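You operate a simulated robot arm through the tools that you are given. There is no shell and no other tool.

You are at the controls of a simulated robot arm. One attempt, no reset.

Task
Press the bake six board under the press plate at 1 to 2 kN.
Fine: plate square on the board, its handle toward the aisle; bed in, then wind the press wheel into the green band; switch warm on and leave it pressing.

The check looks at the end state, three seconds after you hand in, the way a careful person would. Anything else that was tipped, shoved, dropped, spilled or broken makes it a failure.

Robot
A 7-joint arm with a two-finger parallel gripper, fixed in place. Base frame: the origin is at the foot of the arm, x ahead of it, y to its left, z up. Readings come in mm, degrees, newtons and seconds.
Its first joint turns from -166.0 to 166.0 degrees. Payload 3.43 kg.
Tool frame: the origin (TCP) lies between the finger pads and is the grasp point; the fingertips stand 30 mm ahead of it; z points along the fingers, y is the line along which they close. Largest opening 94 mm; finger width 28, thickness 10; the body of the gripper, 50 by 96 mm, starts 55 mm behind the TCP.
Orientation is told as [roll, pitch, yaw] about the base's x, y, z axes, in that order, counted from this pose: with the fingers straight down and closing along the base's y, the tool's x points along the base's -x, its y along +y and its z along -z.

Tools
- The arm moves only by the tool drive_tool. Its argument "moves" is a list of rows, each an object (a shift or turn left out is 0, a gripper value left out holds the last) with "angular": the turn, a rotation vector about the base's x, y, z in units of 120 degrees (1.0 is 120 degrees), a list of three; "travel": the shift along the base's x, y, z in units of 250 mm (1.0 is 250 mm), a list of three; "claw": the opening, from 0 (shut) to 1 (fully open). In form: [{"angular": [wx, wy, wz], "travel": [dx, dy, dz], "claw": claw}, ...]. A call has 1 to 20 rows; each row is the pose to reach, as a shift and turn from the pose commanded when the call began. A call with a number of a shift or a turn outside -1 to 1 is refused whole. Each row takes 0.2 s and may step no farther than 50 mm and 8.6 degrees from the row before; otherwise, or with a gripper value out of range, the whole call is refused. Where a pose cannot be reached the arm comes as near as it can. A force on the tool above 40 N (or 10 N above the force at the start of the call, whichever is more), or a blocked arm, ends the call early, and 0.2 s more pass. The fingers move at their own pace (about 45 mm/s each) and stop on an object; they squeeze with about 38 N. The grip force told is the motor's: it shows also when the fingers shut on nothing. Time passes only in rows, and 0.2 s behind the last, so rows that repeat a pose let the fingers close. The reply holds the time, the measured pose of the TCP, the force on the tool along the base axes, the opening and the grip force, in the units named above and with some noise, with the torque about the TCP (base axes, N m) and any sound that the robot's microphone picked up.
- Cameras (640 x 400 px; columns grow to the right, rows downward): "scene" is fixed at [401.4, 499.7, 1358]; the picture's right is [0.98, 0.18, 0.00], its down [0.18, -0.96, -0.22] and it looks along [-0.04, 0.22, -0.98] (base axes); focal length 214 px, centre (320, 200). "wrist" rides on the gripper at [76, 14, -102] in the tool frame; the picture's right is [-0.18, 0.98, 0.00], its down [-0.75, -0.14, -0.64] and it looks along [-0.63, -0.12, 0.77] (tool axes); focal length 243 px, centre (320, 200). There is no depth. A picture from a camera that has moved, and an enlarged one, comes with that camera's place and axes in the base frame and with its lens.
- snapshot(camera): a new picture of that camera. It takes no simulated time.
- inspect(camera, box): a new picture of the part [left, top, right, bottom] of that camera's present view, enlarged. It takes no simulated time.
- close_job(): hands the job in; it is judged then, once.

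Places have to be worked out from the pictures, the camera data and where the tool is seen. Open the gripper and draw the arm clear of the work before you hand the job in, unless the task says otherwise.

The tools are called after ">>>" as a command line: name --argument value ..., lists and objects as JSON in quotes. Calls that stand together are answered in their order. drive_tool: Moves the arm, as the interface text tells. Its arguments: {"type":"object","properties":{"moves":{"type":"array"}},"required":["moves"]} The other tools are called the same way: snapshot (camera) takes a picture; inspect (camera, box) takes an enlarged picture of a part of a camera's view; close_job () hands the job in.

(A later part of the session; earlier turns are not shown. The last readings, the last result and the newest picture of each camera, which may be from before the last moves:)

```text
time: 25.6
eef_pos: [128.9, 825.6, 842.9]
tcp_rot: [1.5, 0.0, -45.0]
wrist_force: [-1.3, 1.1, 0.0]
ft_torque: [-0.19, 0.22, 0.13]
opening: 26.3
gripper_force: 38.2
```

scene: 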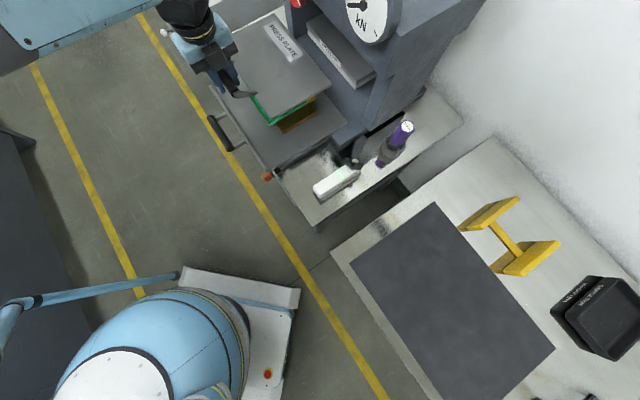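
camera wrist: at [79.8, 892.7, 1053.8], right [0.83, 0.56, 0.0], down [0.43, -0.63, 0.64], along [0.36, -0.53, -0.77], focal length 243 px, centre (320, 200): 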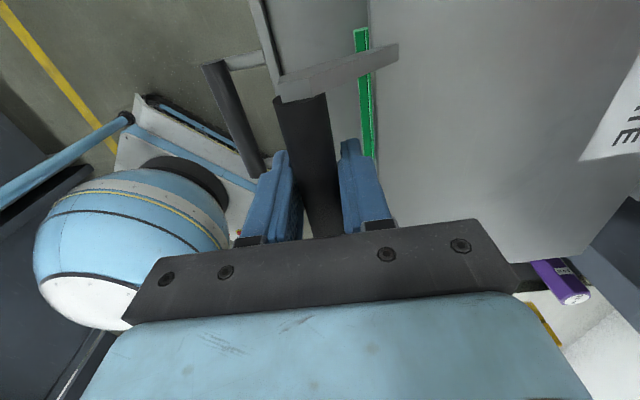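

Now the front edge bears first, so the level attitude lies in between. I tilt back 0.6°, lower 0.5 mm, and then read the forces.

>>> drive_tool --moves '[{"angular": [-0.0035, 0.0035, 0], "travel": [0, 0, 0], "claw": 0.0}, {"angular": [-0.0035, 0.0035, 0], "travel": [0, 0, -0.002]}, {"angular": [-0.0035, 0.0035, 0], "travel": [0, 0, -0.002]}]'

>>> snapshot --camera "wrist"

>>> inspect --camera "scene" --box '[190, 10, 350, 160]'

```text
time: 26.4
eef_pos: [129.3, 826.1, 843.1]
tcp_rot: [1.0, 0.1, -45.0]
wrist_force: [-0.6, 5.2, 11.0]
ft_torque: [0.16, -0.45, 0.19]
opening: 26.5
gripper_force: 38.1
```

```text
taken
camera wrist: at [84.6, 887.9, 946.2], right [0.83, 0.56, 0.02], down [0.43, -0.64, 0.64], along [0.37, -0.52, -0.77], focal length 243 px, centre (320, 200)
```

wrist: 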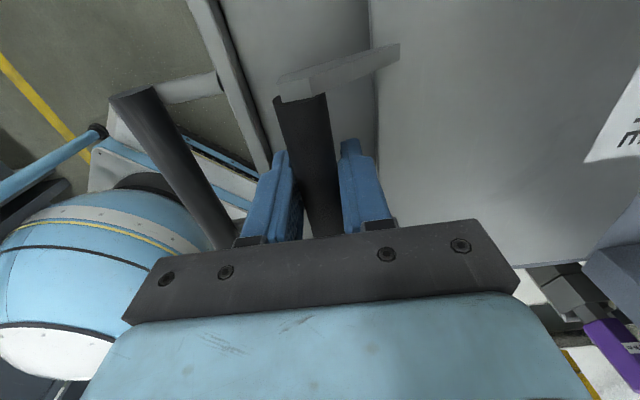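

```text
2.67 times, centred on (270, 85) of scene
camera zoom: at [401.4, 499.7, 1358.0], right [0.98, 0.18, 0.0], down [0.18, -0.96, -0.22], along [-0.04, 0.22, -0.98], focal length 572 px, centre (453, 507)
```

zoom: 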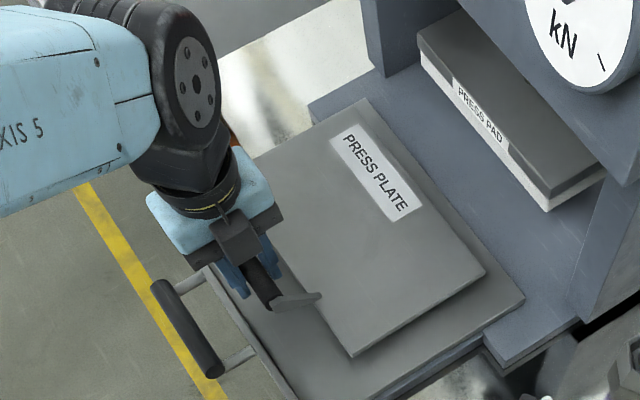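

The plate now bears flat (≈15 N on the board). I'll zoom in once more to check its placement before releasing.

>>> inspect --camera "scene" --box '[250, 35, 340, 105]'

>>> inspect --camera "scene" --box '[270, 80, 350, 160]'

>>> inspect --camera "wrist" --box '[300, 0, 460, 180]'

```text
5.71 times, centred on (295, 70) of scene
camera zoom: at [401.4, 499.7, 1358.0], right [0.98, 0.18, 0.0], down [0.18, -0.96, -0.22], along [-0.04, 0.22, -0.98], focal length 1226 px, centre (463, 943)
```

zoom: 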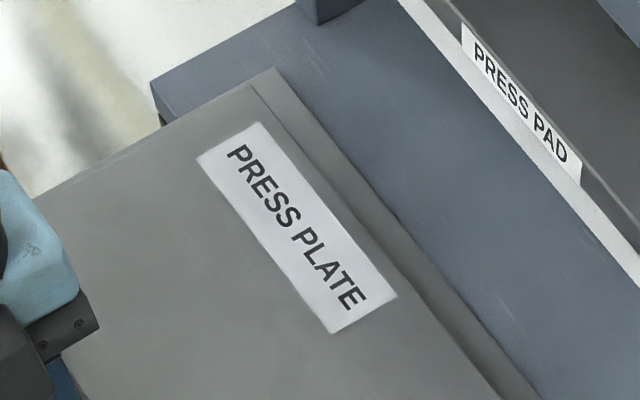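

```text
5.00 times, centred on (310, 120) of scene
camera zoom: at [401.4, 499.7, 1358.0], right [0.98, 0.18, 0.0], down [0.18, -0.96, -0.22], along [-0.04, 0.22, -0.98], focal length 1072 px, centre (370, 600)
```

zoom: 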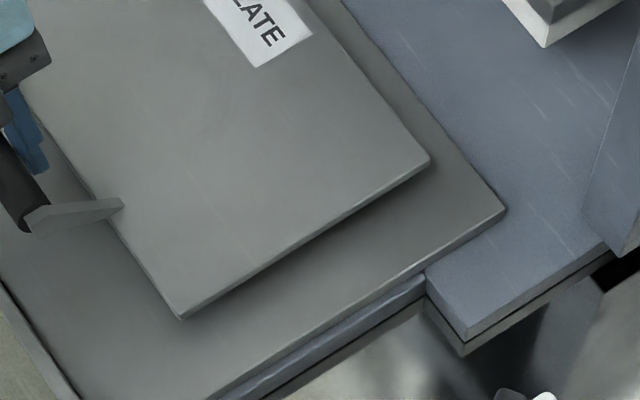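

```text
2.22 times, centred on (380, 90) of wrist
camera zoom: at [84.6, 887.9, 946.2], right [0.83, 0.56, 0.02], down [0.43, -0.64, 0.64], along [0.37, -0.52, -0.77], focal length 539 px, centre (187, 444)
```

zoom: 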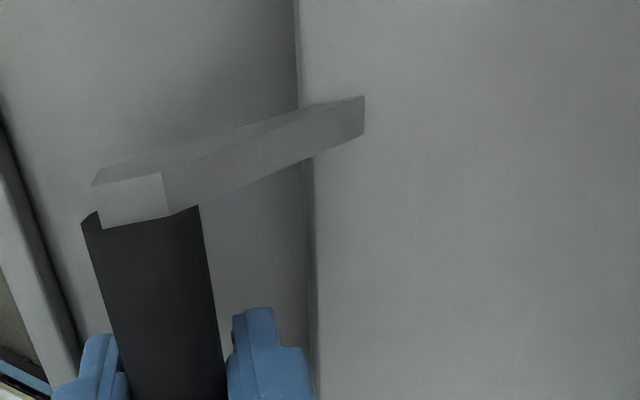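

Plate centre measures about (489.5 lateral, 795 inward) against the board's (491, 793), so it's centred within a few mm and square. I relieve the pressure slightly, open the fingers to 42 mm, then rise straight up.

>>> drive_tool --moves '[{"travel": [0, 0, 0.002], "claw": 0.0}, {"travel": [0, 0, 0.002], "claw": 0.3}, {"travel": [0, 0, 0.002], "claw": 0.36}, {"travel": [0, 0, 0.002], "claw": 0.42}, {"travel": [0, 0, 0.002], "claw": 0.44}, {"travel": [0, 0, 0.002], "claw": 0.44}]'

>>> inspect --camera "scene" --box '[190, 10, 350, 160]'

>>> snapshot --camera "wrist"

```text
time: 27.8
eef_pos: [128.0, 825.9, 842.3]
tcp_rot: [0.9, 0.0, -44.9]
wrist_force: [0.1, 0.1, -0.2]
ft_torque: [0.01, -0.02, 0.04]
opening: 41.4
gripper_force: 0.1
```

```text
2.67 times, centred on (270, 85) of scene
camera zoom: at [401.4, 499.7, 1358.0], right [0.98, 0.18, 0.0], down [0.18, -0.96, -0.22], along [-0.04, 0.22, -0.98], focal length 572 px, centre (453, 507)
```

zoom: 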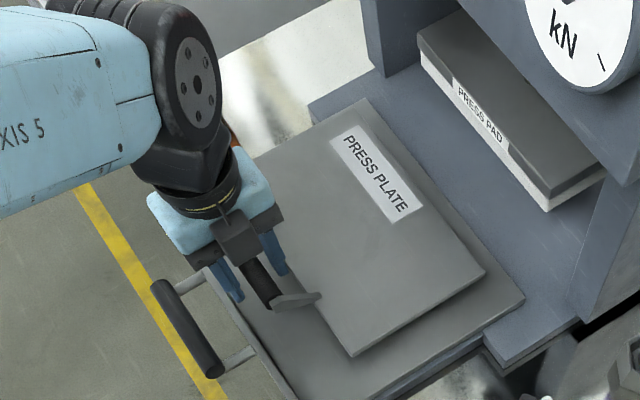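

```text
taken
camera wrist: at [84.7, 888.3, 945.2], right [0.83, 0.56, 0.02], down [0.43, -0.64, 0.64], along [0.37, -0.52, -0.77], focal length 243 px, centre (320, 200)
```

wrist: 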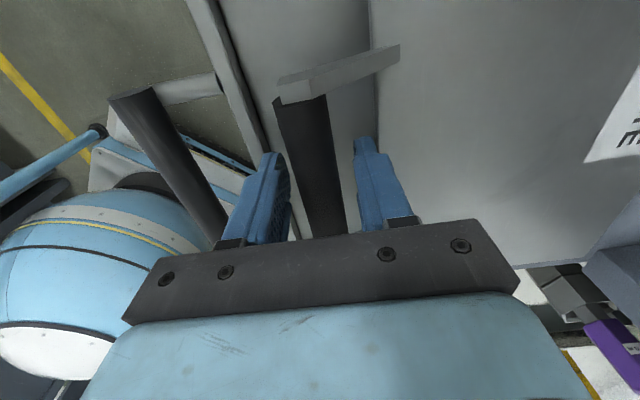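

The plate is released and hasn't moved. I rise 120 mm straight up, removing the small tilt once clear.

>>> drive_tool --moves '[{"travel": [0, 0, 0.04], "claw": 0.44}, {"travel": [0, 0, 0.12]}, {"travel": [0, 0, 0.24]}, {"angular": [-0.0053, 0.0053, 0], "travel": [0, 0, 0.4]}, {"angular": [-0.0053, 0.0053, 0], "travel": [0, 0, 0.5]}]'

>>> snapshot --camera "wrist"

>>> snapshot --camera "scene"

```text
time: 29.0
eef_pos: [127.7, 828.0, 968.8]
tcp_rot: [0.1, 0.0, -45.1]
wrist_force: [-0.3, 0.5, 0.0]
ft_torque: [0.01, 0.01, 0.0]
opening: 41.0
gripper_force: 0.0
```

```text
taken
camera wrist: at [84.8, 891.6, 1071.0], right [0.83, 0.56, 0.0], down [0.43, -0.63, 0.64], along [0.36, -0.53, -0.77], focal length 243 px, centre (320, 200)
```

wrist: 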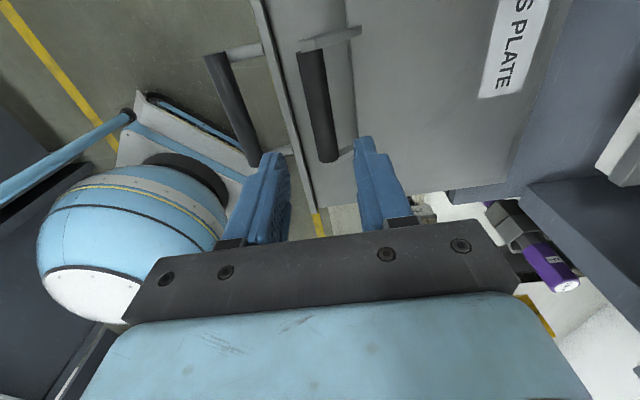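

```text
taken
```

scene: 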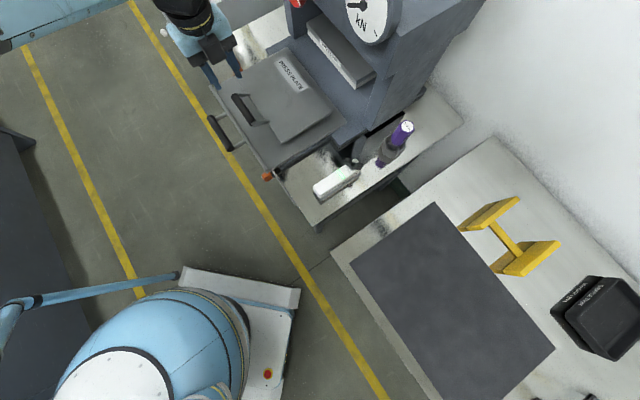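

The plate sits square on the board. Next I back off from the press and turn the tool to yaw +45° to survey the bed handle, the warm switch and the wheel from the aisle side.

>>> drive_tool --moves '[{"angular": [0, 0, 0.0], "travel": [-0.1, -0.1, 0.08], "claw": 0.44}, {"angular": [0, 0, 0.0625], "travel": [-0.2, -0.2, 0.12]}, {"angular": [0, 0, 0.125], "travel": [-0.3, -0.3, 0.16]}, {"angular": [0, 0, 0.1875], "travel": [-0.4, -0.4, 0.2]}, {"angular": [0, 0, 0.25], "travel": [-0.5, -0.5, 0.24]}, {"angular": [0, 0, 0.3125], "travel": [-0.6, -0.6, 0.28]}, {"angular": [0, 0, 0.375], "travel": [-0.6, -0.6, 0.3]}, {"angular": [0, 0, 0.4375], "travel": [-0.6, -0.6, 0.3]}, {"angular": [0, 0, 0.5], "travel": [-0.6, -0.6, 0.3]}, {"angular": [0, 0, 0.5625], "travel": [-0.6, -0.6, 0.3]}, {"angular": [0, 0, 0.625], "travel": [-0.6, -0.6, 0.3]}, {"angular": [0, 0, 0.6875], "travel": [-0.6, -0.6, 0.3]}, {"angular": [0, 0, 0.75], "travel": [-0.6, -0.6, 0.3]}]'

>>> snapshot --camera "wrist"

>>> snapshot --camera "scene"

```text
time: 31.8
eef_pos: [-21.4, 675.9, 1044.2]
tcp_rot: [0.0, 0.1, 45.1]
wrist_force: [-0.8, 0.5, -0.3]
ft_torque: [0.01, 0.0, 0.01]
opening: 41.4
gripper_force: 0.0
```

```text
taken
camera wrist: at [-84.1, 631.9, 1146.6], right [-0.57, 0.82, 0.0], down [0.63, 0.43, 0.64], along [0.53, 0.36, -0.77], focal length 243 px, centre (320, 200)
```

wrist: 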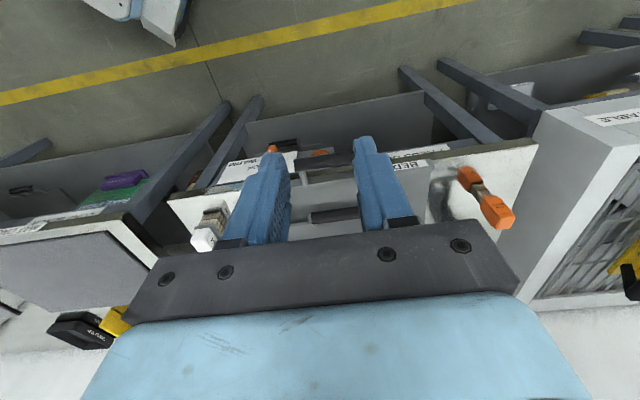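

```text
taken
```

scene: 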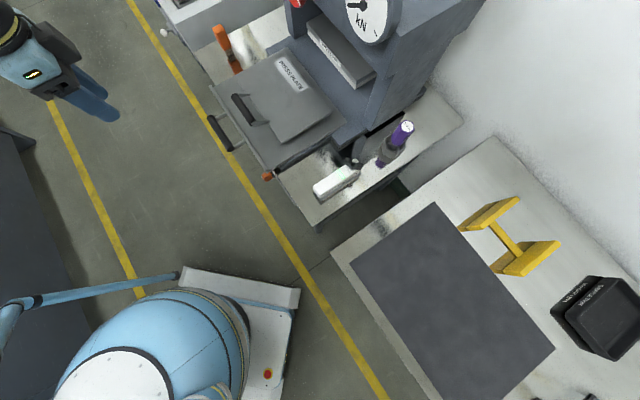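

The gripper blocks the press here, but enlarged views can reach a bit beyond the frame. I'll use that on the scene camera to see the wheel and gauge above the top edge.

>>> inspect --camera "scene" --box '[200, 0, 440, 4]'

>>> inspect --camera "scene" --box '[230, 0, 350, 2]'

>>> inspect --camera "wrist" --box '[230, 130, 450, 240]'

```text
2.67 times, centred on (320, 2) of scene
camera zoom: at [401.4, 499.7, 1358.0], right [0.98, 0.18, 0.0], down [0.18, -0.96, -0.22], along [-0.04, 0.22, -0.98], focal length 572 px, centre (320, 728)
```

zoom: 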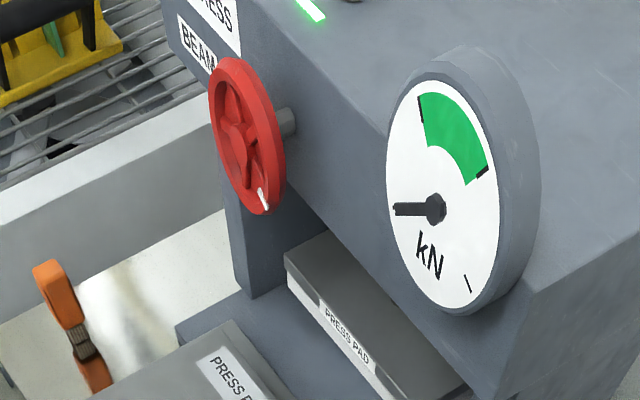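

```text
5.33 times, centred on (290, 1) of scene
camera zoom: at [401.4, 499.7, 1358.0], right [0.98, 0.18, 0.0], down [0.18, -0.96, -0.22], along [-0.04, 0.22, -0.98], focal length 1144 px, centre (480, 1261)
```

zoom: 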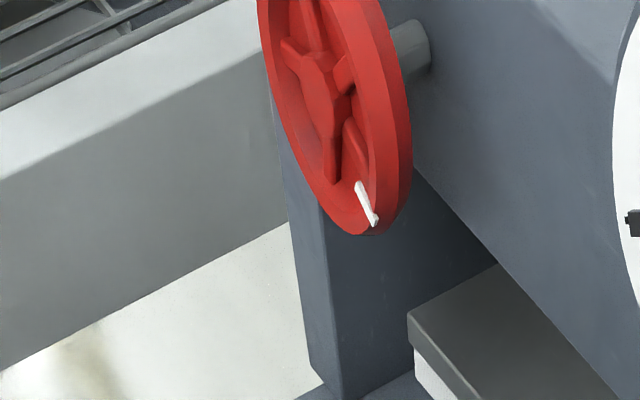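

```text
2.91 times, centred on (340, 185) of wrist
camera zoom: at [-84.1, 631.9, 1146.6], right [-0.57, 0.82, 0.0], down [0.63, 0.43, 0.64], along [0.53, 0.36, -0.77], focal length 706 px, centre (262, 244)
```

zoom: 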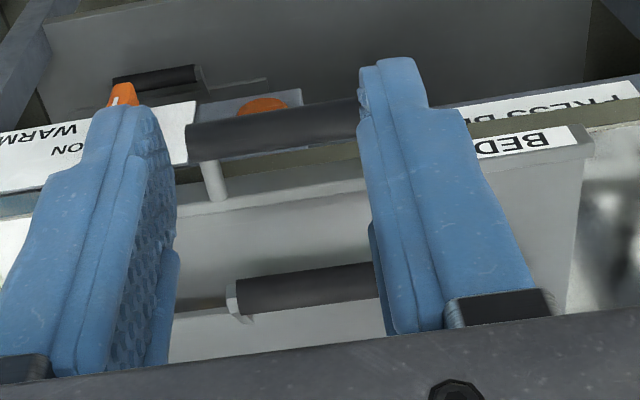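

Very useful: the wheel (red, facing the aisle) centres near (256, 991, 1048), the gauge needle is at its low end, and the warm switch is an orange toggle near (188, 697, 683) on the bench front. I move to look at the switch and bed front from the aisle side, with the fingers shut.

>>> drive_tool --moves '[{"travel": [0.12, -0.08, -0.06], "claw": 0.1}, {"travel": [0.24, -0.16, -0.14], "claw": 0.0}, {"travel": [0.36, -0.24, -0.24]}, {"travel": [0.48, -0.32, -0.36]}, {"travel": [0.6, -0.4, -0.48]}, {"travel": [0.72, -0.48, -0.6]}, {"travel": [0.84, -0.54, -0.7]}, {"travel": [0.96, -0.6, -0.8]}]'

>>> snapshot --camera "wrist"

>>> snapshot --camera "scene"

```text
time: 33.6
eef_pos: [215.7, 526.7, 846.0]
tcp_rot: [0.0, 0.1, 45.1]
wrist_force: [-0.7, 0.3, -0.7]
ft_torque: [-0.03, 0.0, 0.02]
opening: 0.0
gripper_force: 32.8
```

```text
taken
camera wrist: at [152.9, 482.9, 947.5], right [-0.57, 0.82, 0.0], down [0.63, 0.43, 0.64], along [0.53, 0.36, -0.77], focal length 243 px, centre (320, 200)
```

wrist: 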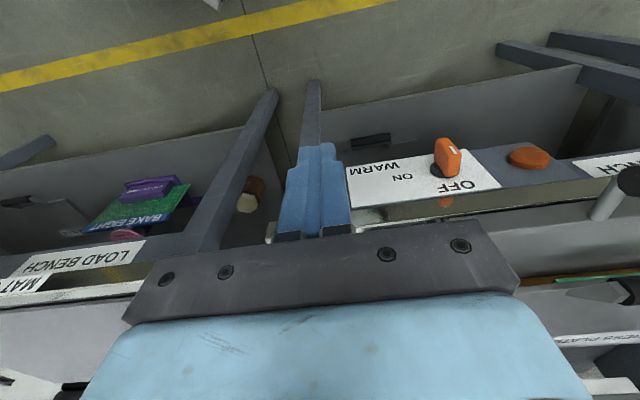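

```text
taken
```

scene: 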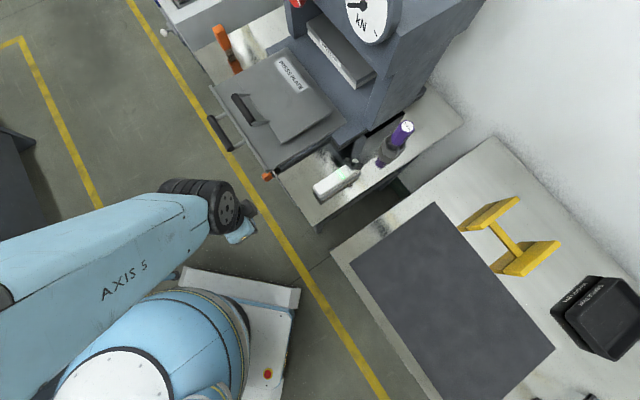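

I see a board on the lower shelf with a "BAKE…" label. I'll read it carefully, along with the warm switch.

>>> inspect --camera "wrist" --box '[40, 140, 240, 270]'

>>> inspect --camera "wrist" --box '[340, 110, 580, 230]'

>>> inspect --camera "wrist" --box '[520, 150, 640, 330]'

```text
3.08 times, centred on (140, 205) of wrist
camera zoom: at [152.9, 482.9, 947.5], right [-0.57, 0.82, 0.0], down [0.63, 0.43, 0.64], along [0.53, 0.36, -0.77], focal length 746 px, centre (874, 185)
```

zoom: 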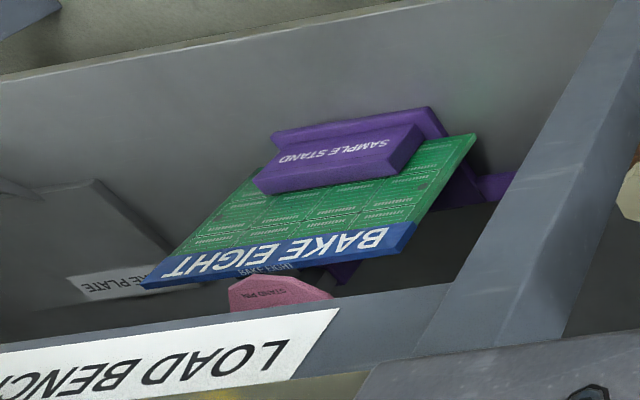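

```text
2.67 times, centred on (460, 170) of wrist
camera zoom: at [152.9, 482.9, 947.5], right [-0.57, 0.82, 0.0], down [0.63, 0.43, 0.64], along [0.53, 0.36, -0.77], focal length 647 px, centre (-53, 280)
```

zoom: 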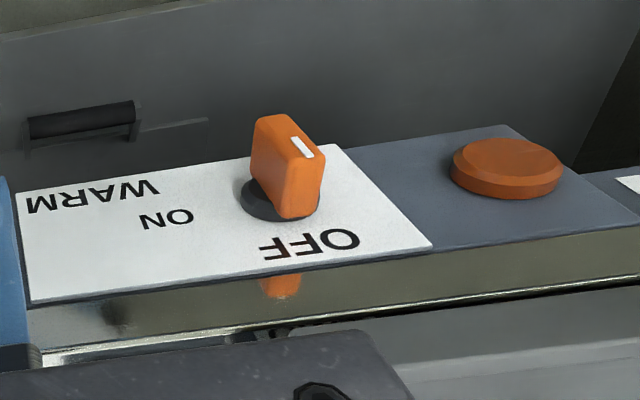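

```text
2.22 times, centred on (580, 240) of wrist
camera zoom: at [152.9, 482.9, 947.5], right [-0.57, 0.82, 0.0], down [0.63, 0.43, 0.64], along [0.53, 0.36, -0.77], focal length 539 px, centre (-258, 111)
```

zoom: 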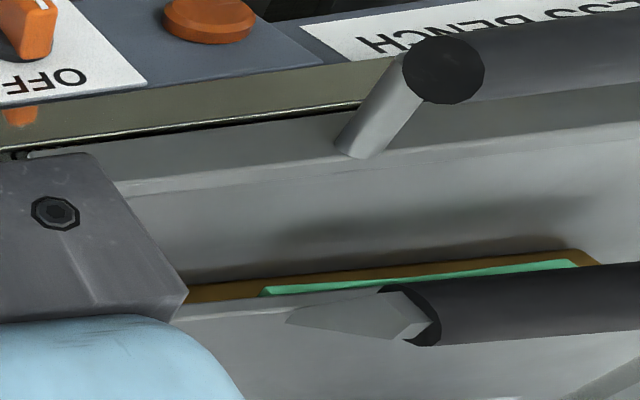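

The bed board's label ends in "…E SIX" (the start is masked), so it is the bake six board; the shelf holds BAKE EIGHT. The warm knob is a rotary on a vertical panel: pointer up at OFF, ON a quarter turn to the right. Now I go to the bed handle (bar about i=587 inward, z≈812), turning so the fingers will close across it.

>>> drive_tool --moves '[{"angular": [0, 0, -0.0625], "travel": [-0.074, 0.053, 0.04], "claw": 0.0}, {"angular": [0, 0, -0.125], "travel": [-0.149, 0.106, 0.08]}, {"angular": [0, 0, -0.1875], "travel": [-0.223, 0.159, 0.12]}, {"angular": [0, 0, -0.25], "travel": [-0.297, 0.212, 0.16]}, {"angular": [0, 0, -0.3125], "travel": [-0.372, 0.265, 0.2]}, {"angular": [0, 0, -0.375], "travel": [-0.446, 0.318, 0.24]}, {"angular": [0, 0, -0.4375], "travel": [-0.52, 0.371, 0.28]}, {"angular": [0, 0, -0.5], "travel": [-0.595, 0.424, 0.32]}, {"angular": [0, 0, -0.5625], "travel": [-0.669, 0.477, 0.34]}, {"angular": [0, 0, -0.625], "travel": [-0.743, 0.53, 0.34]}, {"angular": [0, 0, -0.6875], "travel": [-0.818, 0.583, 0.34], "claw": 0.3}, {"angular": [0, 0, -0.75], "travel": [-0.892, 0.636, 0.34], "claw": 0.45}, {"angular": [0, 0, -0.75], "travel": [-0.892, 0.636, 0.34], "claw": 0.45}]'

>>> drive_tool --moves '[{"angular": [0.05, -0.05, 0], "travel": [0, 0, 0], "claw": 0.45}, {"angular": [0.1, -0.1, 0], "travel": [0, 0, 0]}, {"angular": [0.15, -0.15, 0], "travel": [0, 0, 0]}, {"angular": [0.2, -0.2, 0], "travel": [0, 0, 0]}, {"angular": [0.25, -0.25, 0], "travel": [0, 0, 0]}, {"angular": [0.3, -0.3, 0], "travel": [0, 0, 0]}, {"angular": [0.3536, -0.3536, 0], "travel": [0, 0, 0]}, {"angular": [0.3536, -0.3536, 0], "travel": [0, 0, 0]}]'

>>> snapshot --camera "wrist"

>>> snapshot --camera "scene"

```text
time: 36.4
eef_pos: [15.1, 687.8, 922.7]
tcp_rot: [-0.2, -0.3, -46.9]
wrist_force: [0.1, 0.1, 0.3]
ft_torque: [-0.01, -0.01, 0.03]
opening: 42.0
gripper_force: 0.0
```

```text
refused: row 7 steps farther than a row can; nothing moved
```

```text
taken
camera wrist: at [-25.0, 753.9, 1023.2], right [0.84, 0.54, 0.0], down [0.41, -0.64, 0.65], along [0.35, -0.55, -0.76], focal length 243 px, centre (320, 200)
```

wrist: 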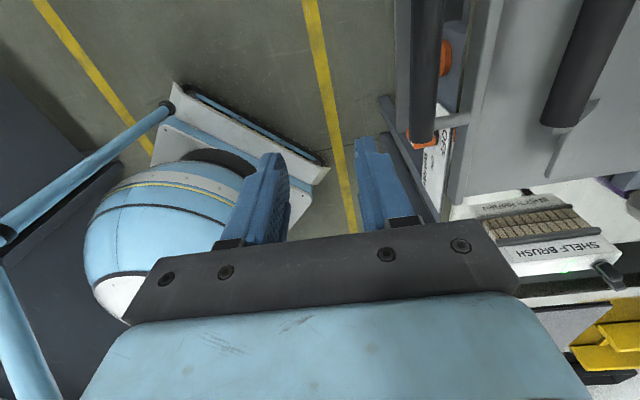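

```text
taken
```

scene: 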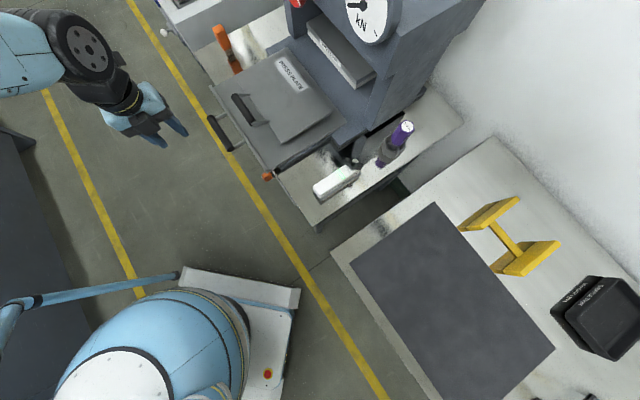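

The arm hadn't quite settled at the commanded pose. I hold briefly to see whether it converges.

>>> drive_tool --moves '[{"travel": [0, 0, 0], "claw": 0.45}, {"travel": [0, 0, 0]}, {"travel": [0, 0, 0]}]'

```text
time: 37.2
eef_pos: [14.5, 687.0, 921.8]
tcp_rot: [-0.2, -0.4, -46.8]
wrist_force: [0.0, 0.1, 0.5]
ft_torque: [0.0, 0.0, -0.01]
opening: 42.6
gripper_force: 0.1
```

It is pinned by a joint limit near yaw −45° here, so I'll use the equivalent yaw of +135° instead (fingers close along the same line). I turn through +120° and then +60°.

>>> drive_tool --moves '[{"angular": [0, 0, 0.0667], "claw": 0.45}, {"angular": [0, 0, 0.1333]}, {"angular": [0, 0, 0.2]}, {"angular": [0, 0, 0.2667]}, {"angular": [0, 0, 0.3333]}, {"angular": [0, 0, 0.4]}, {"angular": [0, 0, 0.4667]}, {"angular": [0, 0, 0.5333]}, {"angular": [0, 0, 0.6]}, {"angular": [0, 0, 0.6667]}, {"angular": [0, 0, 0.7333]}, {"angular": [0, 0, 0.8]}, {"angular": [0, 0, 0.8667]}, {"angular": [0, 0, 0.9333]}, {"angular": [0, 0, 1.0]}]'

>>> drive_tool --moves '[{"angular": [0, 0, 0.0625], "claw": 0.45}, {"angular": [0, 0, 0.125]}, {"angular": [0, 0, 0.1875]}, {"angular": [0, 0, 0.25]}, {"angular": [0, 0, 0.3125]}, {"angular": [0, 0, 0.375]}, {"angular": [0, 0, 0.4375]}, {"angular": [0, 0, 0.5]}, {"angular": [0, 0, 0.5]}]'

>>> snapshot --camera "wrist"

```text
time: 40.4
eef_pos: [-6.1, 684.4, 927.9]
tcp_rot: [0.0, 0.1, 75.1]
wrist_force: [-0.9, -0.3, 0.7]
ft_torque: [0.03, 0.02, -0.03]
opening: 42.5
gripper_force: 0.1
```

```text
time: 42.4
eef_pos: [-4.7, 685.3, 928.1]
tcp_rot: [-0.1, -0.1, 135.1]
wrist_force: [1.2, 0.6, -0.6]
ft_torque: [0.0, 0.0, 0.01]
opening: 42.4
gripper_force: 0.0
```

```text
taken
camera wrist: at [40.5, 621.0, 1030.6], right [-0.82, -0.57, 0.0], down [-0.43, 0.63, 0.64], along [-0.36, 0.53, -0.77], focal length 243 px, centre (320, 200)
```

wrist: 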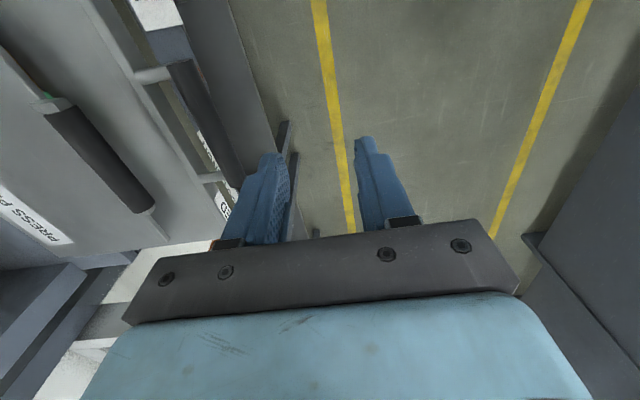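

Yaw 135° is reachable and the pose settled well. Now I tilt the tool 60° so the fingers point inward and downward, which keeps the wrist away from the wheel while pushing the bed.

>>> drive_tool --moves '[{"angular": [0.0442, -0.0442, 0], "claw": 0.45}, {"angular": [0.0884, -0.0884, 0]}, {"angular": [0.1326, -0.1326, 0]}, {"angular": [0.1768, -0.1768, 0]}, {"angular": [0.221, -0.221, 0]}, {"angular": [0.2652, -0.2652, 0]}, {"angular": [0.3094, -0.3094, 0]}, {"angular": [0.3536, -0.3536, 0]}, {"angular": [0.3536, -0.3536, 0]}]'

>>> snapshot --camera "wrist"

>>> snapshot --camera "scene"

```text
time: 44.6
eef_pos: [89.5, 700.7, 921.5]
tcp_rot: [-59.9, 0.6, 127.3]
wrist_force: [-0.2, -0.1, -1.2]
ft_torque: [-0.01, -0.06, -0.04]
opening: 42.2
gripper_force: 0.1
stopped in row 9: the arm was blocked; the commanded pose is now the measured one
```

```text
taken
camera wrist: at [59.5, 581.8, 961.2], right [-0.5, -0.16, -0.85], down [-0.84, 0.31, 0.44], along [0.19, 0.94, -0.29], focal length 243 px, centre (320, 200)
```

wrist: 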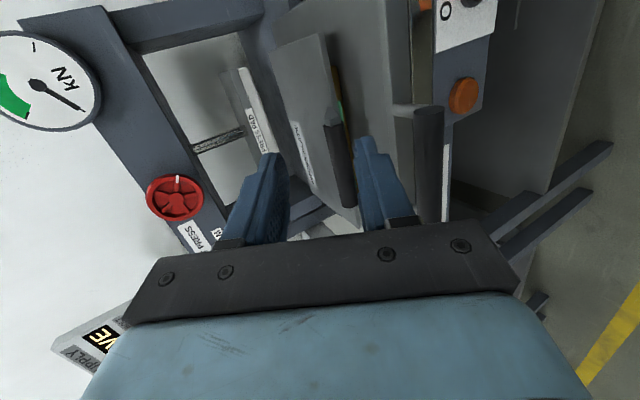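

```text
taken
```

scene: 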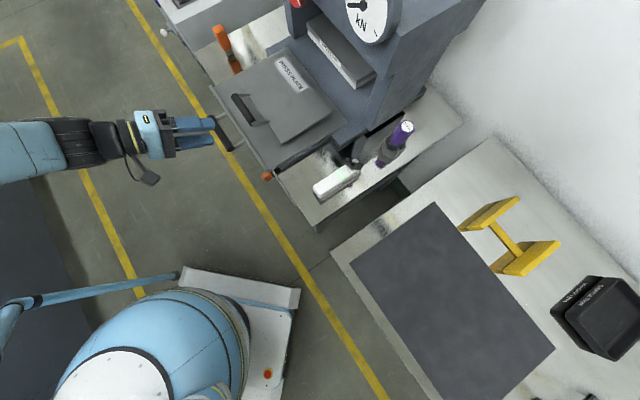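

The arm hit a joint limit near the base and stopped at (90, 701, 922), but the tool tilt is right and this view shows the wheel and gauge nicely. I'll try moving to the pre-grasp point for the bed handle with a small yaw fix, in modest steps.

>>> inspect --camera "wrist" --box '[0, 0, 260, 240]'

>>> drive_tool --moves '[{"angular": [0, 0, 0.016], "travel": [-0.03, 0.02, -0.06], "claw": 0.45}, {"angular": [0, 0, 0.032], "travel": [-0.06, 0.03, -0.12]}, {"angular": [0, 0, 0.048], "travel": [-0.09, 0.04, -0.18]}, {"angular": [0, 0, 0.064], "travel": [-0.12, 0.04, -0.24]}, {"angular": [0, 0, 0.064], "travel": [-0.12, 0.04, -0.24]}]'

>>> snapshot --camera "wrist"

>>> snapshot --camera "scene"

```text
1.67 times, centred on (130, 120) of wrist
camera zoom: at [59.5, 581.8, 961.2], right [-0.5, -0.16, -0.85], down [-0.84, 0.31, 0.44], along [0.19, 0.94, -0.29], focal length 404 px, centre (637, 333)
```

zoom: 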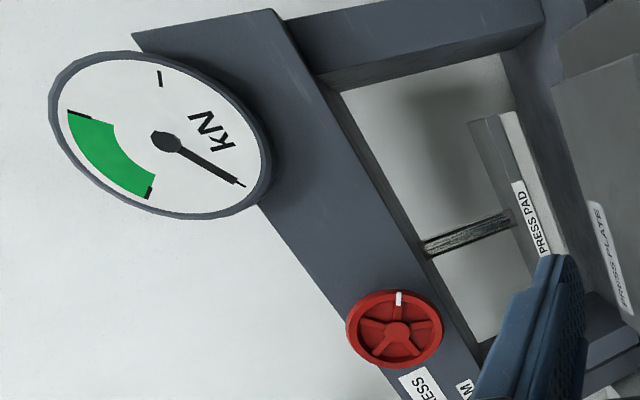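

```text
time: 45.8
eef_pos: [53.7, 711.4, 859.1]
tcp_rot: [-59.7, 0.7, 135.4]
wrist_force: [0.1, 0.3, 0.0]
ft_torque: [-0.02, 0.0, -0.06]
opening: 42.4
gripper_force: 0.1
```

```text
taken
camera wrist: at [41.2, 589.1, 899.2], right [-0.47, -0.23, -0.85], down [-0.88, 0.19, 0.44], along [0.06, 0.95, -0.29], focal length 243 px, centre (320, 200)
```

wrist: 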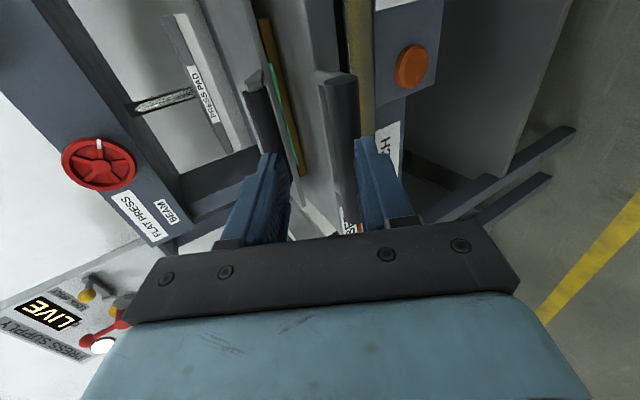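

```text
taken
```

scene: 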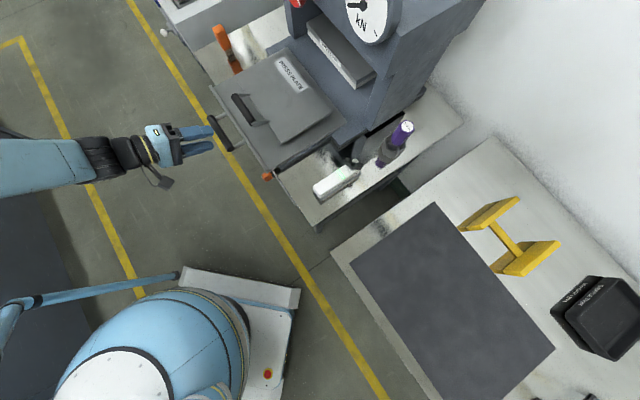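

The pose is reached with fingers aimed at the bed handle; by the picture, the bar lies about 17 mm below the tool axis and 65 mm ahead. I correct that and advance halfway.

>>> drive_tool --moves '[{"travel": [0.0, 0.0, -0.06], "claw": 0.45}, {"travel": [0.025, 0.025, -0.09]}, {"travel": [0.05, 0.05, -0.119]}, {"travel": [0.05, 0.05, -0.119]}]'

>>> snapshot --camera "wrist"

```text
time: 46.8
eef_pos: [66.6, 722.2, 830.5]
tcp_rot: [-59.8, 0.7, 135.4]
wrist_force: [-0.2, 0.5, 0.2]
ft_torque: [-0.01, -0.01, -0.01]
opening: 42.5
gripper_force: 0.1
```

```text
taken
camera wrist: at [54.3, 600.2, 870.7], right [-0.47, -0.23, -0.85], down [-0.88, 0.19, 0.44], along [0.06, 0.95, -0.29], focal length 243 px, centre (320, 200)
```

wrist: 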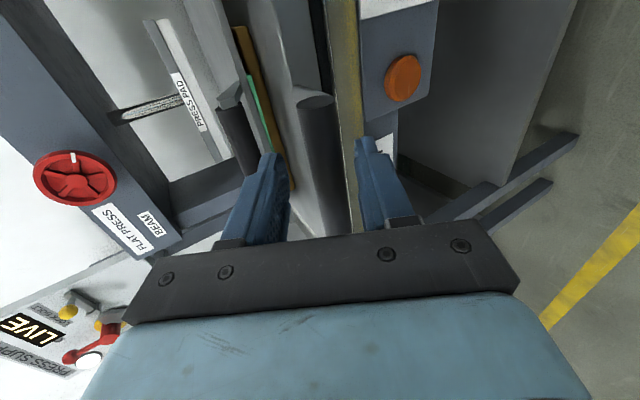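

The bar is now centred between the fingers. I advance the remaining 35 mm along the tool axis and close on the bar.

>>> drive_tool --moves '[{"travel": [0.042, 0.042, -0.035], "claw": 0.45}, {"travel": [0.085, 0.085, -0.069]}, {"travel": [0.085, 0.085, -0.069], "claw": 0.3}, {"travel": [0.085, 0.085, -0.069], "claw": 0.1}, {"travel": [0.085, 0.085, -0.069], "claw": 0.0}, {"travel": [0.085, 0.085, -0.069], "claw": 0.0}]'

>>> snapshot --camera "wrist"

```text
time: 48.2
eef_pos: [87.2, 743.0, 812.3]
tcp_rot: [-59.7, 0.7, 135.5]
wrist_force: [-2.4, 0.5, -40.4]
ft_torque: [0.93, 0.62, 0.06]
opening: 32.3
gripper_force: 45.4
```

```text
taken
camera wrist: at [75.7, 622.1, 853.2], right [-0.47, -0.23, -0.85], down [-0.88, 0.19, 0.44], along [0.06, 0.95, -0.3], focal length 243 px, centre (320, 200)
```

wrist: 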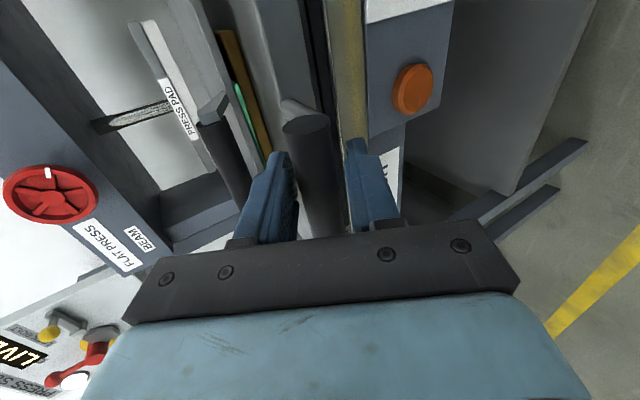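

The lower finger touched first (−40 N), meaning the bar sits about 4.7 mm below the tool centre. I open, shift down accordingly, and close again.

>>> drive_tool --moves '[{"travel": [0, 0, 0], "claw": 0.42}, {"travel": [-0.007, -0.007, -0.017], "claw": 0.42}, {"travel": [-0.007, -0.007, -0.017], "claw": 0.3}, {"travel": [-0.007, -0.007, -0.017], "claw": 0.2}, {"travel": [-0.007, -0.007, -0.017], "claw": 0.0}, {"travel": [-0.007, -0.007, -0.017], "claw": 0.0}]'

```text
time: 49.6
eef_pos: [85.1, 740.9, 812.2]
tcp_rot: [-60.0, 0.7, 135.4]
wrist_force: [-2.8, 3.2, 29.2]
ft_torque: [1.07, 0.37, -1.11]
opening: 32.2
gripper_force: 44.6
```

Both fingers are in fact on the bar (≈32 mm thick) and the net force just flipped, so the balanced point lies about 2 mm back up. I relax to that.

>>> drive_tool --moves '[{"travel": [0.003, 0.003, 0.007], "claw": 0.0}, {"travel": [0.003, 0.003, 0.007], "claw": 0.0}]'

```text
time: 50.2
eef_pos: [85.9, 742.5, 812.3]
tcp_rot: [-59.8, 0.6, 135.4]
wrist_force: [-4.9, 2.9, 29.4]
ft_torque: [1.17, 0.48, -0.39]
opening: 32.3
gripper_force: 44.8
```

Force hasn't changed; I'll move up 3 mm more and read again.

>>> drive_tool --moves '[{"travel": [0.003, 0.003, 0.006], "claw": 0.0}, {"travel": [0.006, 0.006, 0.012], "claw": 0.0}, {"travel": [0.006, 0.006, 0.012], "claw": 0.0}]'

>>> inspect --camera "wrist" --box '[220, 80, 420, 240]'

```text
time: 51.0
eef_pos: [86.5, 744.2, 812.7]
tcp_rot: [-59.8, 0.8, 135.6]
wrist_force: [-14.1, 11.5, 8.1]
ft_torque: [1.27, 0.73, 0.28]
opening: 32.5
gripper_force: 45.0
```

```text
2.50 times, centred on (320, 160) of wrist
camera zoom: at [75.1, 621.7, 853.0], right [-0.47, -0.23, -0.85], down [-0.88, 0.19, 0.44], along [0.06, 0.95, -0.29], focal length 606 px, centre (320, 300)
```

zoom: 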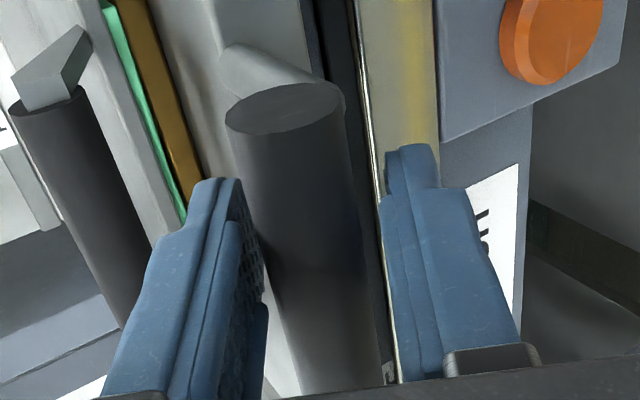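

The handle is gripped and the vertical force is small now. I push the bed inward 20 mm first to feel the resistance.

>>> drive_tool --moves '[{"travel": [0.014, 0.014, 0], "claw": 0.0}, {"travel": [0.028, 0.028, 0]}, {"travel": [0.042, 0.042, 0]}, {"travel": [0.056, 0.056, 0]}, {"travel": [0.056, 0.056, 0]}]'

>>> snapshot --camera "scene"

```text
time: 52.2
eef_pos: [101.8, 757.4, 812.3]
tcp_rot: [-59.8, 0.7, 135.4]
wrist_force: [-18.6, 21.4, 8.2]
ft_torque: [1.16, 0.48, -0.57]
opening: 32.2
gripper_force: 45.5
```

```text
taken
```

scene: 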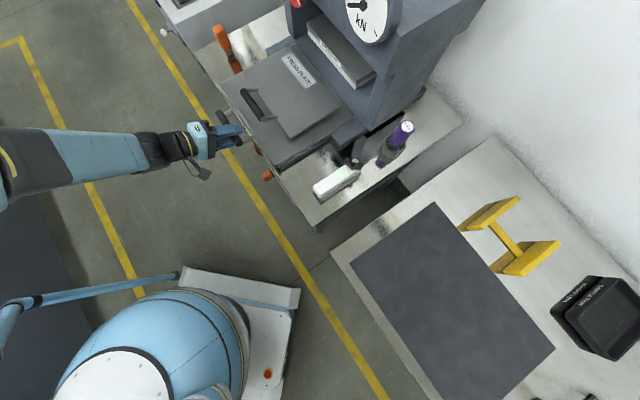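

The bed slides in easily with the plate riding on it, though a sideways force of about 28 N has built up, so the rail runs slightly steeper than 45°. I shift sideways a touch and continue along about 46.5°.

>>> drive_tool --moves '[{"travel": [-0.004, 0.004, 0], "claw": 0.0}, {"travel": [0.023, 0.033, 0]}, {"travel": [0.051, 0.062, 0]}, {"travel": [0.078, 0.091, 0]}, {"travel": [0.106, 0.12, 0]}, {"travel": [0.133, 0.149, 0]}, {"travel": [0.161, 0.178, 0]}, {"travel": [0.161, 0.178, 0]}]'

>>> snapshot --camera "scene"

```text
time: 53.7
eef_pos: [134.5, 790.2, 813.7]
tcp_rot: [-59.6, 0.6, 135.2]
wrist_force: [-3.3, -25.6, 11.5]
ft_torque: [1.3, 0.93, -0.18]
opening: 32.4
gripper_force: 45.0
stopped in row 7: the force on the tool passed its limit at 61 N (the readings are from after the stop); the commanded pose is now the measured one
```

```text
taken
```

scene: 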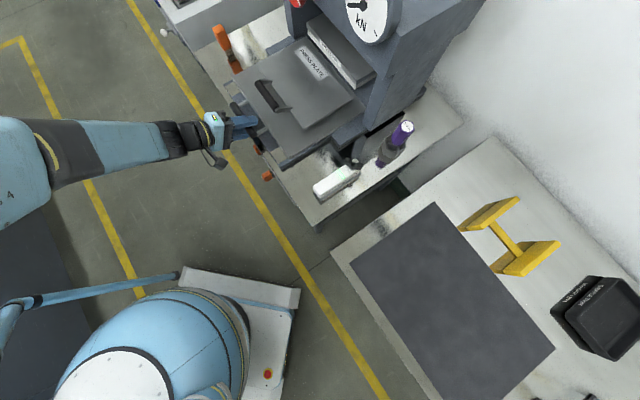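

The measured motion was exactly along 45°, so my sideways correction was too much and tripped the force limit. I continue straight along 45° from here.

>>> drive_tool --moves '[{"travel": [0.014, 0.012, 0], "claw": 0.0}, {"travel": [0.042, 0.04, 0]}, {"travel": [0.07, 0.068, 0]}, {"travel": [0.098, 0.096, 0]}, {"travel": [0.127, 0.125, 0]}, {"travel": [0.127, 0.125, 0]}]'

>>> snapshot --camera "scene"

```text
time: 54.0
eef_pos: [134.4, 790.1, 812.1]
tcp_rot: [-59.5, 0.8, 135.1]
wrist_force: [-3.6, -20.1, 8.5]
ft_torque: [1.53, 0.84, 0.03]
opening: 32.1
gripper_force: 44.8
stopped in row 1: the force on the tool passed its limit at 48 N (the readings are from after the stop); the commanded pose is now the measured one
```

```text
taken
```

scene: 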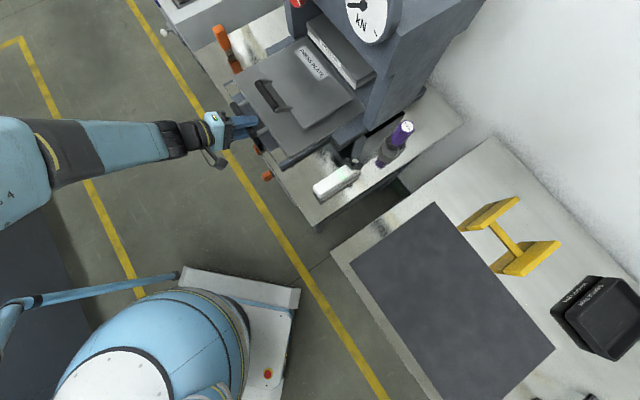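

Something resists after about 69 mm of travel. I must check whether the plate is meeting the press pad.

>>> inspect --camera "scene" --box '[230, 20, 390, 150]'

>>> inspect --camera "scene" --box '[280, 20, 380, 90]'

>>> snapshot --camera "wrist"

```text
3.08 times, centred on (310, 85) of scene
camera zoom: at [401.4, 499.7, 1358.0], right [0.98, 0.18, 0.0], down [0.18, -0.96, -0.22], along [-0.04, 0.22, -0.98], focal length 660 px, centre (351, 554)
```

zoom: 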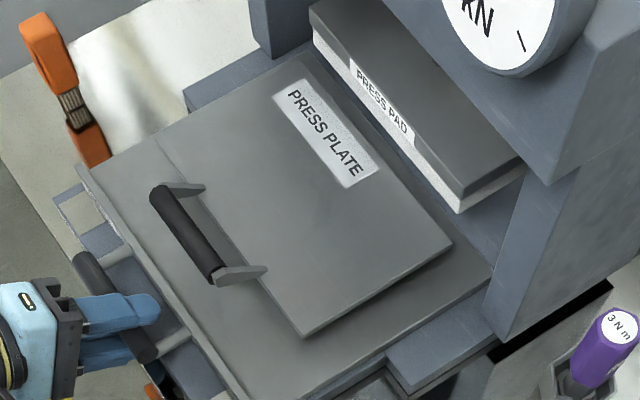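

```text
5.71 times, centred on (330, 55) of scene
camera zoom: at [401.4, 499.7, 1358.0], right [0.98, 0.18, 0.0], down [0.18, -0.96, -0.22], along [-0.04, 0.22, -0.98], focal length 1226 px, centre (263, 1029)
```

zoom: 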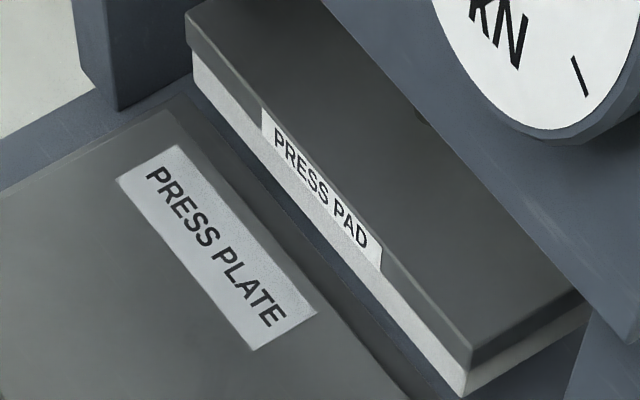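

```text
taken
camera wrist: at [122.1, 669.6, 853.5], right [-0.48, -0.23, -0.85], down [-0.88, 0.2, 0.44], along [0.06, 0.95, -0.3], focal length 243 px, centre (320, 200)
```

wrist: 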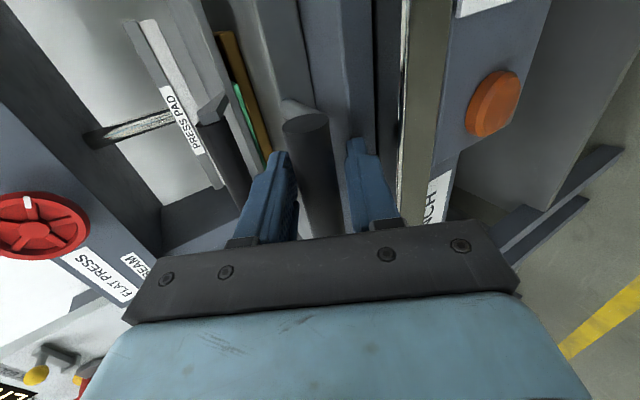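

The plate edge is still short of the pad, so the block is more likely my lower finger meeting the bench or press base under the bed. I'll look closer.

>>> inspect --camera "wrist" --box '[270, 60, 470, 240]'

>>> inspect --camera "scene" --box '[220, 90, 320, 180]'

```text
2.22 times, centred on (370, 150) of wrist
camera zoom: at [122.1, 669.6, 853.5], right [-0.48, -0.23, -0.85], down [-0.88, 0.2, 0.44], along [0.06, 0.95, -0.3], focal length 539 px, centre (209, 311)
```

zoom: 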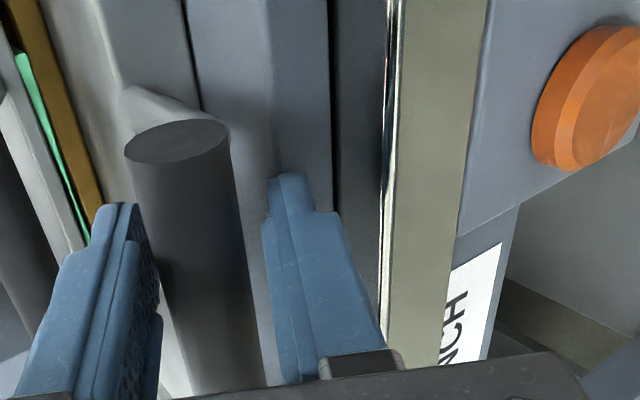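

```text
4.44 times, centred on (270, 135) of scene
camera zoom: at [401.4, 499.7, 1358.0], right [0.98, 0.18, 0.0], down [0.18, -0.96, -0.22], along [-0.04, 0.22, -0.98], focal length 953 px, centre (542, 489)
```

zoom: 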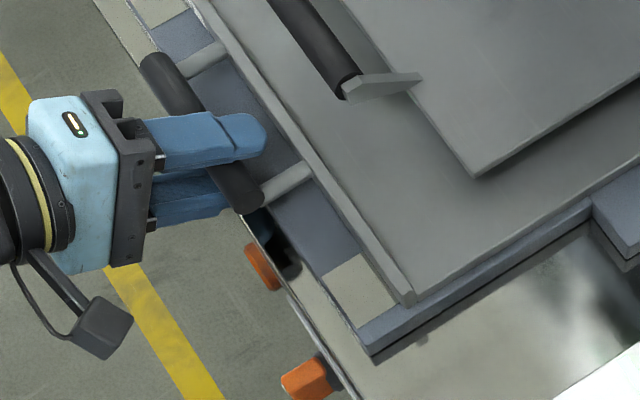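

The lower finger has indeed run into the press base under the bed. I'll check the clearance between plate and pad in this view before choosing another way to push.

>>> inspect --camera "wrist" --box '[80, 0, 320, 200]'

>>> inspect --camera "wrist" --box '[120, 0, 240, 100]'

```text
2.00 times, centred on (200, 100) of wrist
camera zoom: at [122.1, 669.6, 853.5], right [-0.48, -0.23, -0.85], down [-0.88, 0.2, 0.44], along [0.06, 0.95, -0.3], focal length 485 px, centre (560, 400)
```

zoom: 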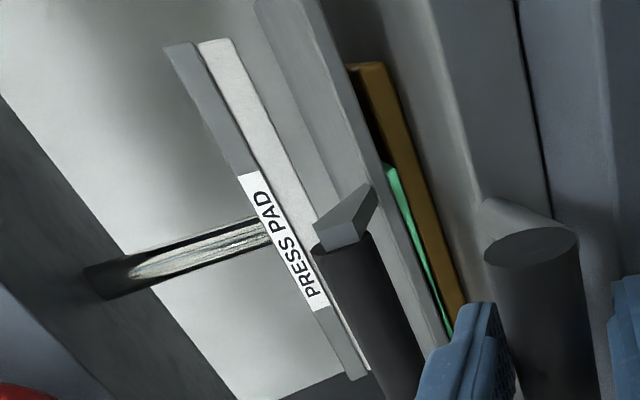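

```text
4.00 times, centred on (180, 50) of wrist
camera zoom: at [122.1, 669.6, 853.5], right [-0.48, -0.23, -0.85], down [-0.88, 0.2, 0.44], along [0.06, 0.95, -0.3], focal length 970 px, centre (880, 800)
```

zoom: 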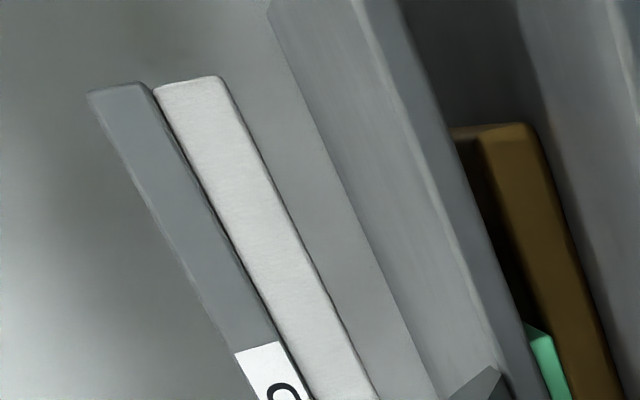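

There's about 18 mm clearance between plate top (z≈820) and pad bottom (z≈838), so the bed may go in. I release the handle, back off along the tool axis, shut the fingers, and will push the bar with the fingertips from above the base.

>>> drive_tool --moves '[{"travel": [0, 0, 0], "claw": 0.35}, {"travel": [0, 0, 0], "claw": 0.45}, {"travel": [0, 0, 0], "claw": 0.46}, {"travel": [-0.05, -0.05, 0.04], "claw": 0.46}, {"travel": [-0.1, -0.1, 0.08], "claw": 0.46}, {"travel": [-0.16, -0.16, 0.13], "claw": 0.3}, {"travel": [-0.16, -0.16, 0.13], "claw": 0.1}, {"travel": [-0.16, -0.16, 0.13], "claw": 0.0}, {"travel": [-0.16, -0.16, 0.13], "claw": 0.0}]'

>>> snapshot --camera "wrist"

>>> inspect --camera "scene" --box '[210, 40, 370, 160]'

```text
time: 56.0
eef_pos: [95.4, 751.6, 842.8]
tcp_rot: [-59.4, 0.7, 135.2]
wrist_force: [0.5, -0.3, 0.5]
ft_torque: [-0.02, 0.02, -0.03]
opening: 0.0
gripper_force: 32.8
```

```text
taken
camera wrist: at [82.7, 630.4, 884.9], right [-0.47, -0.23, -0.85], down [-0.88, 0.19, 0.44], along [0.06, 0.95, -0.3], focal length 243 px, centre (320, 200)
```

wrist: 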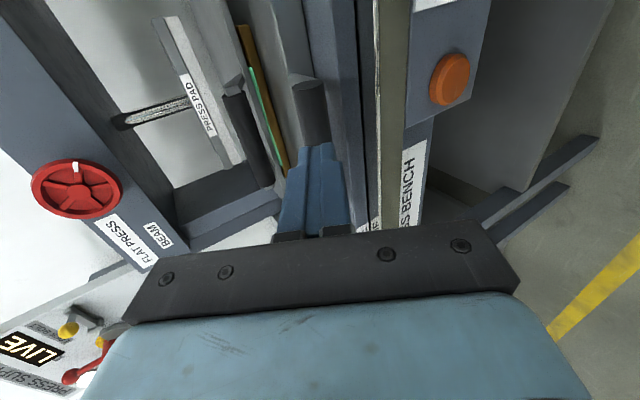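

```text
3.33 times, centred on (290, 100) of scene
camera zoom: at [401.4, 499.7, 1358.0], right [0.98, 0.18, 0.0], down [0.18, -0.96, -0.22], along [-0.04, 0.22, -0.98], focal length 715 px, centre (420, 533)
```

zoom: 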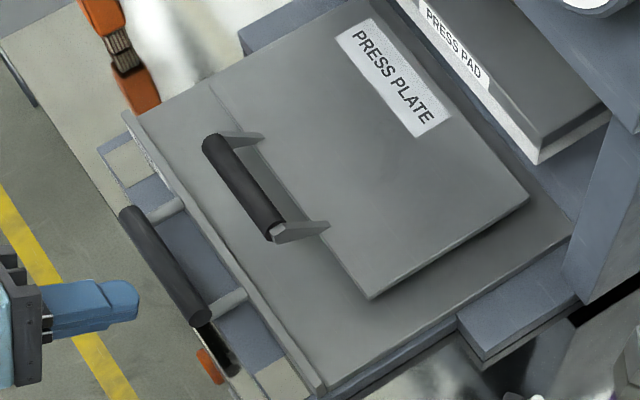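

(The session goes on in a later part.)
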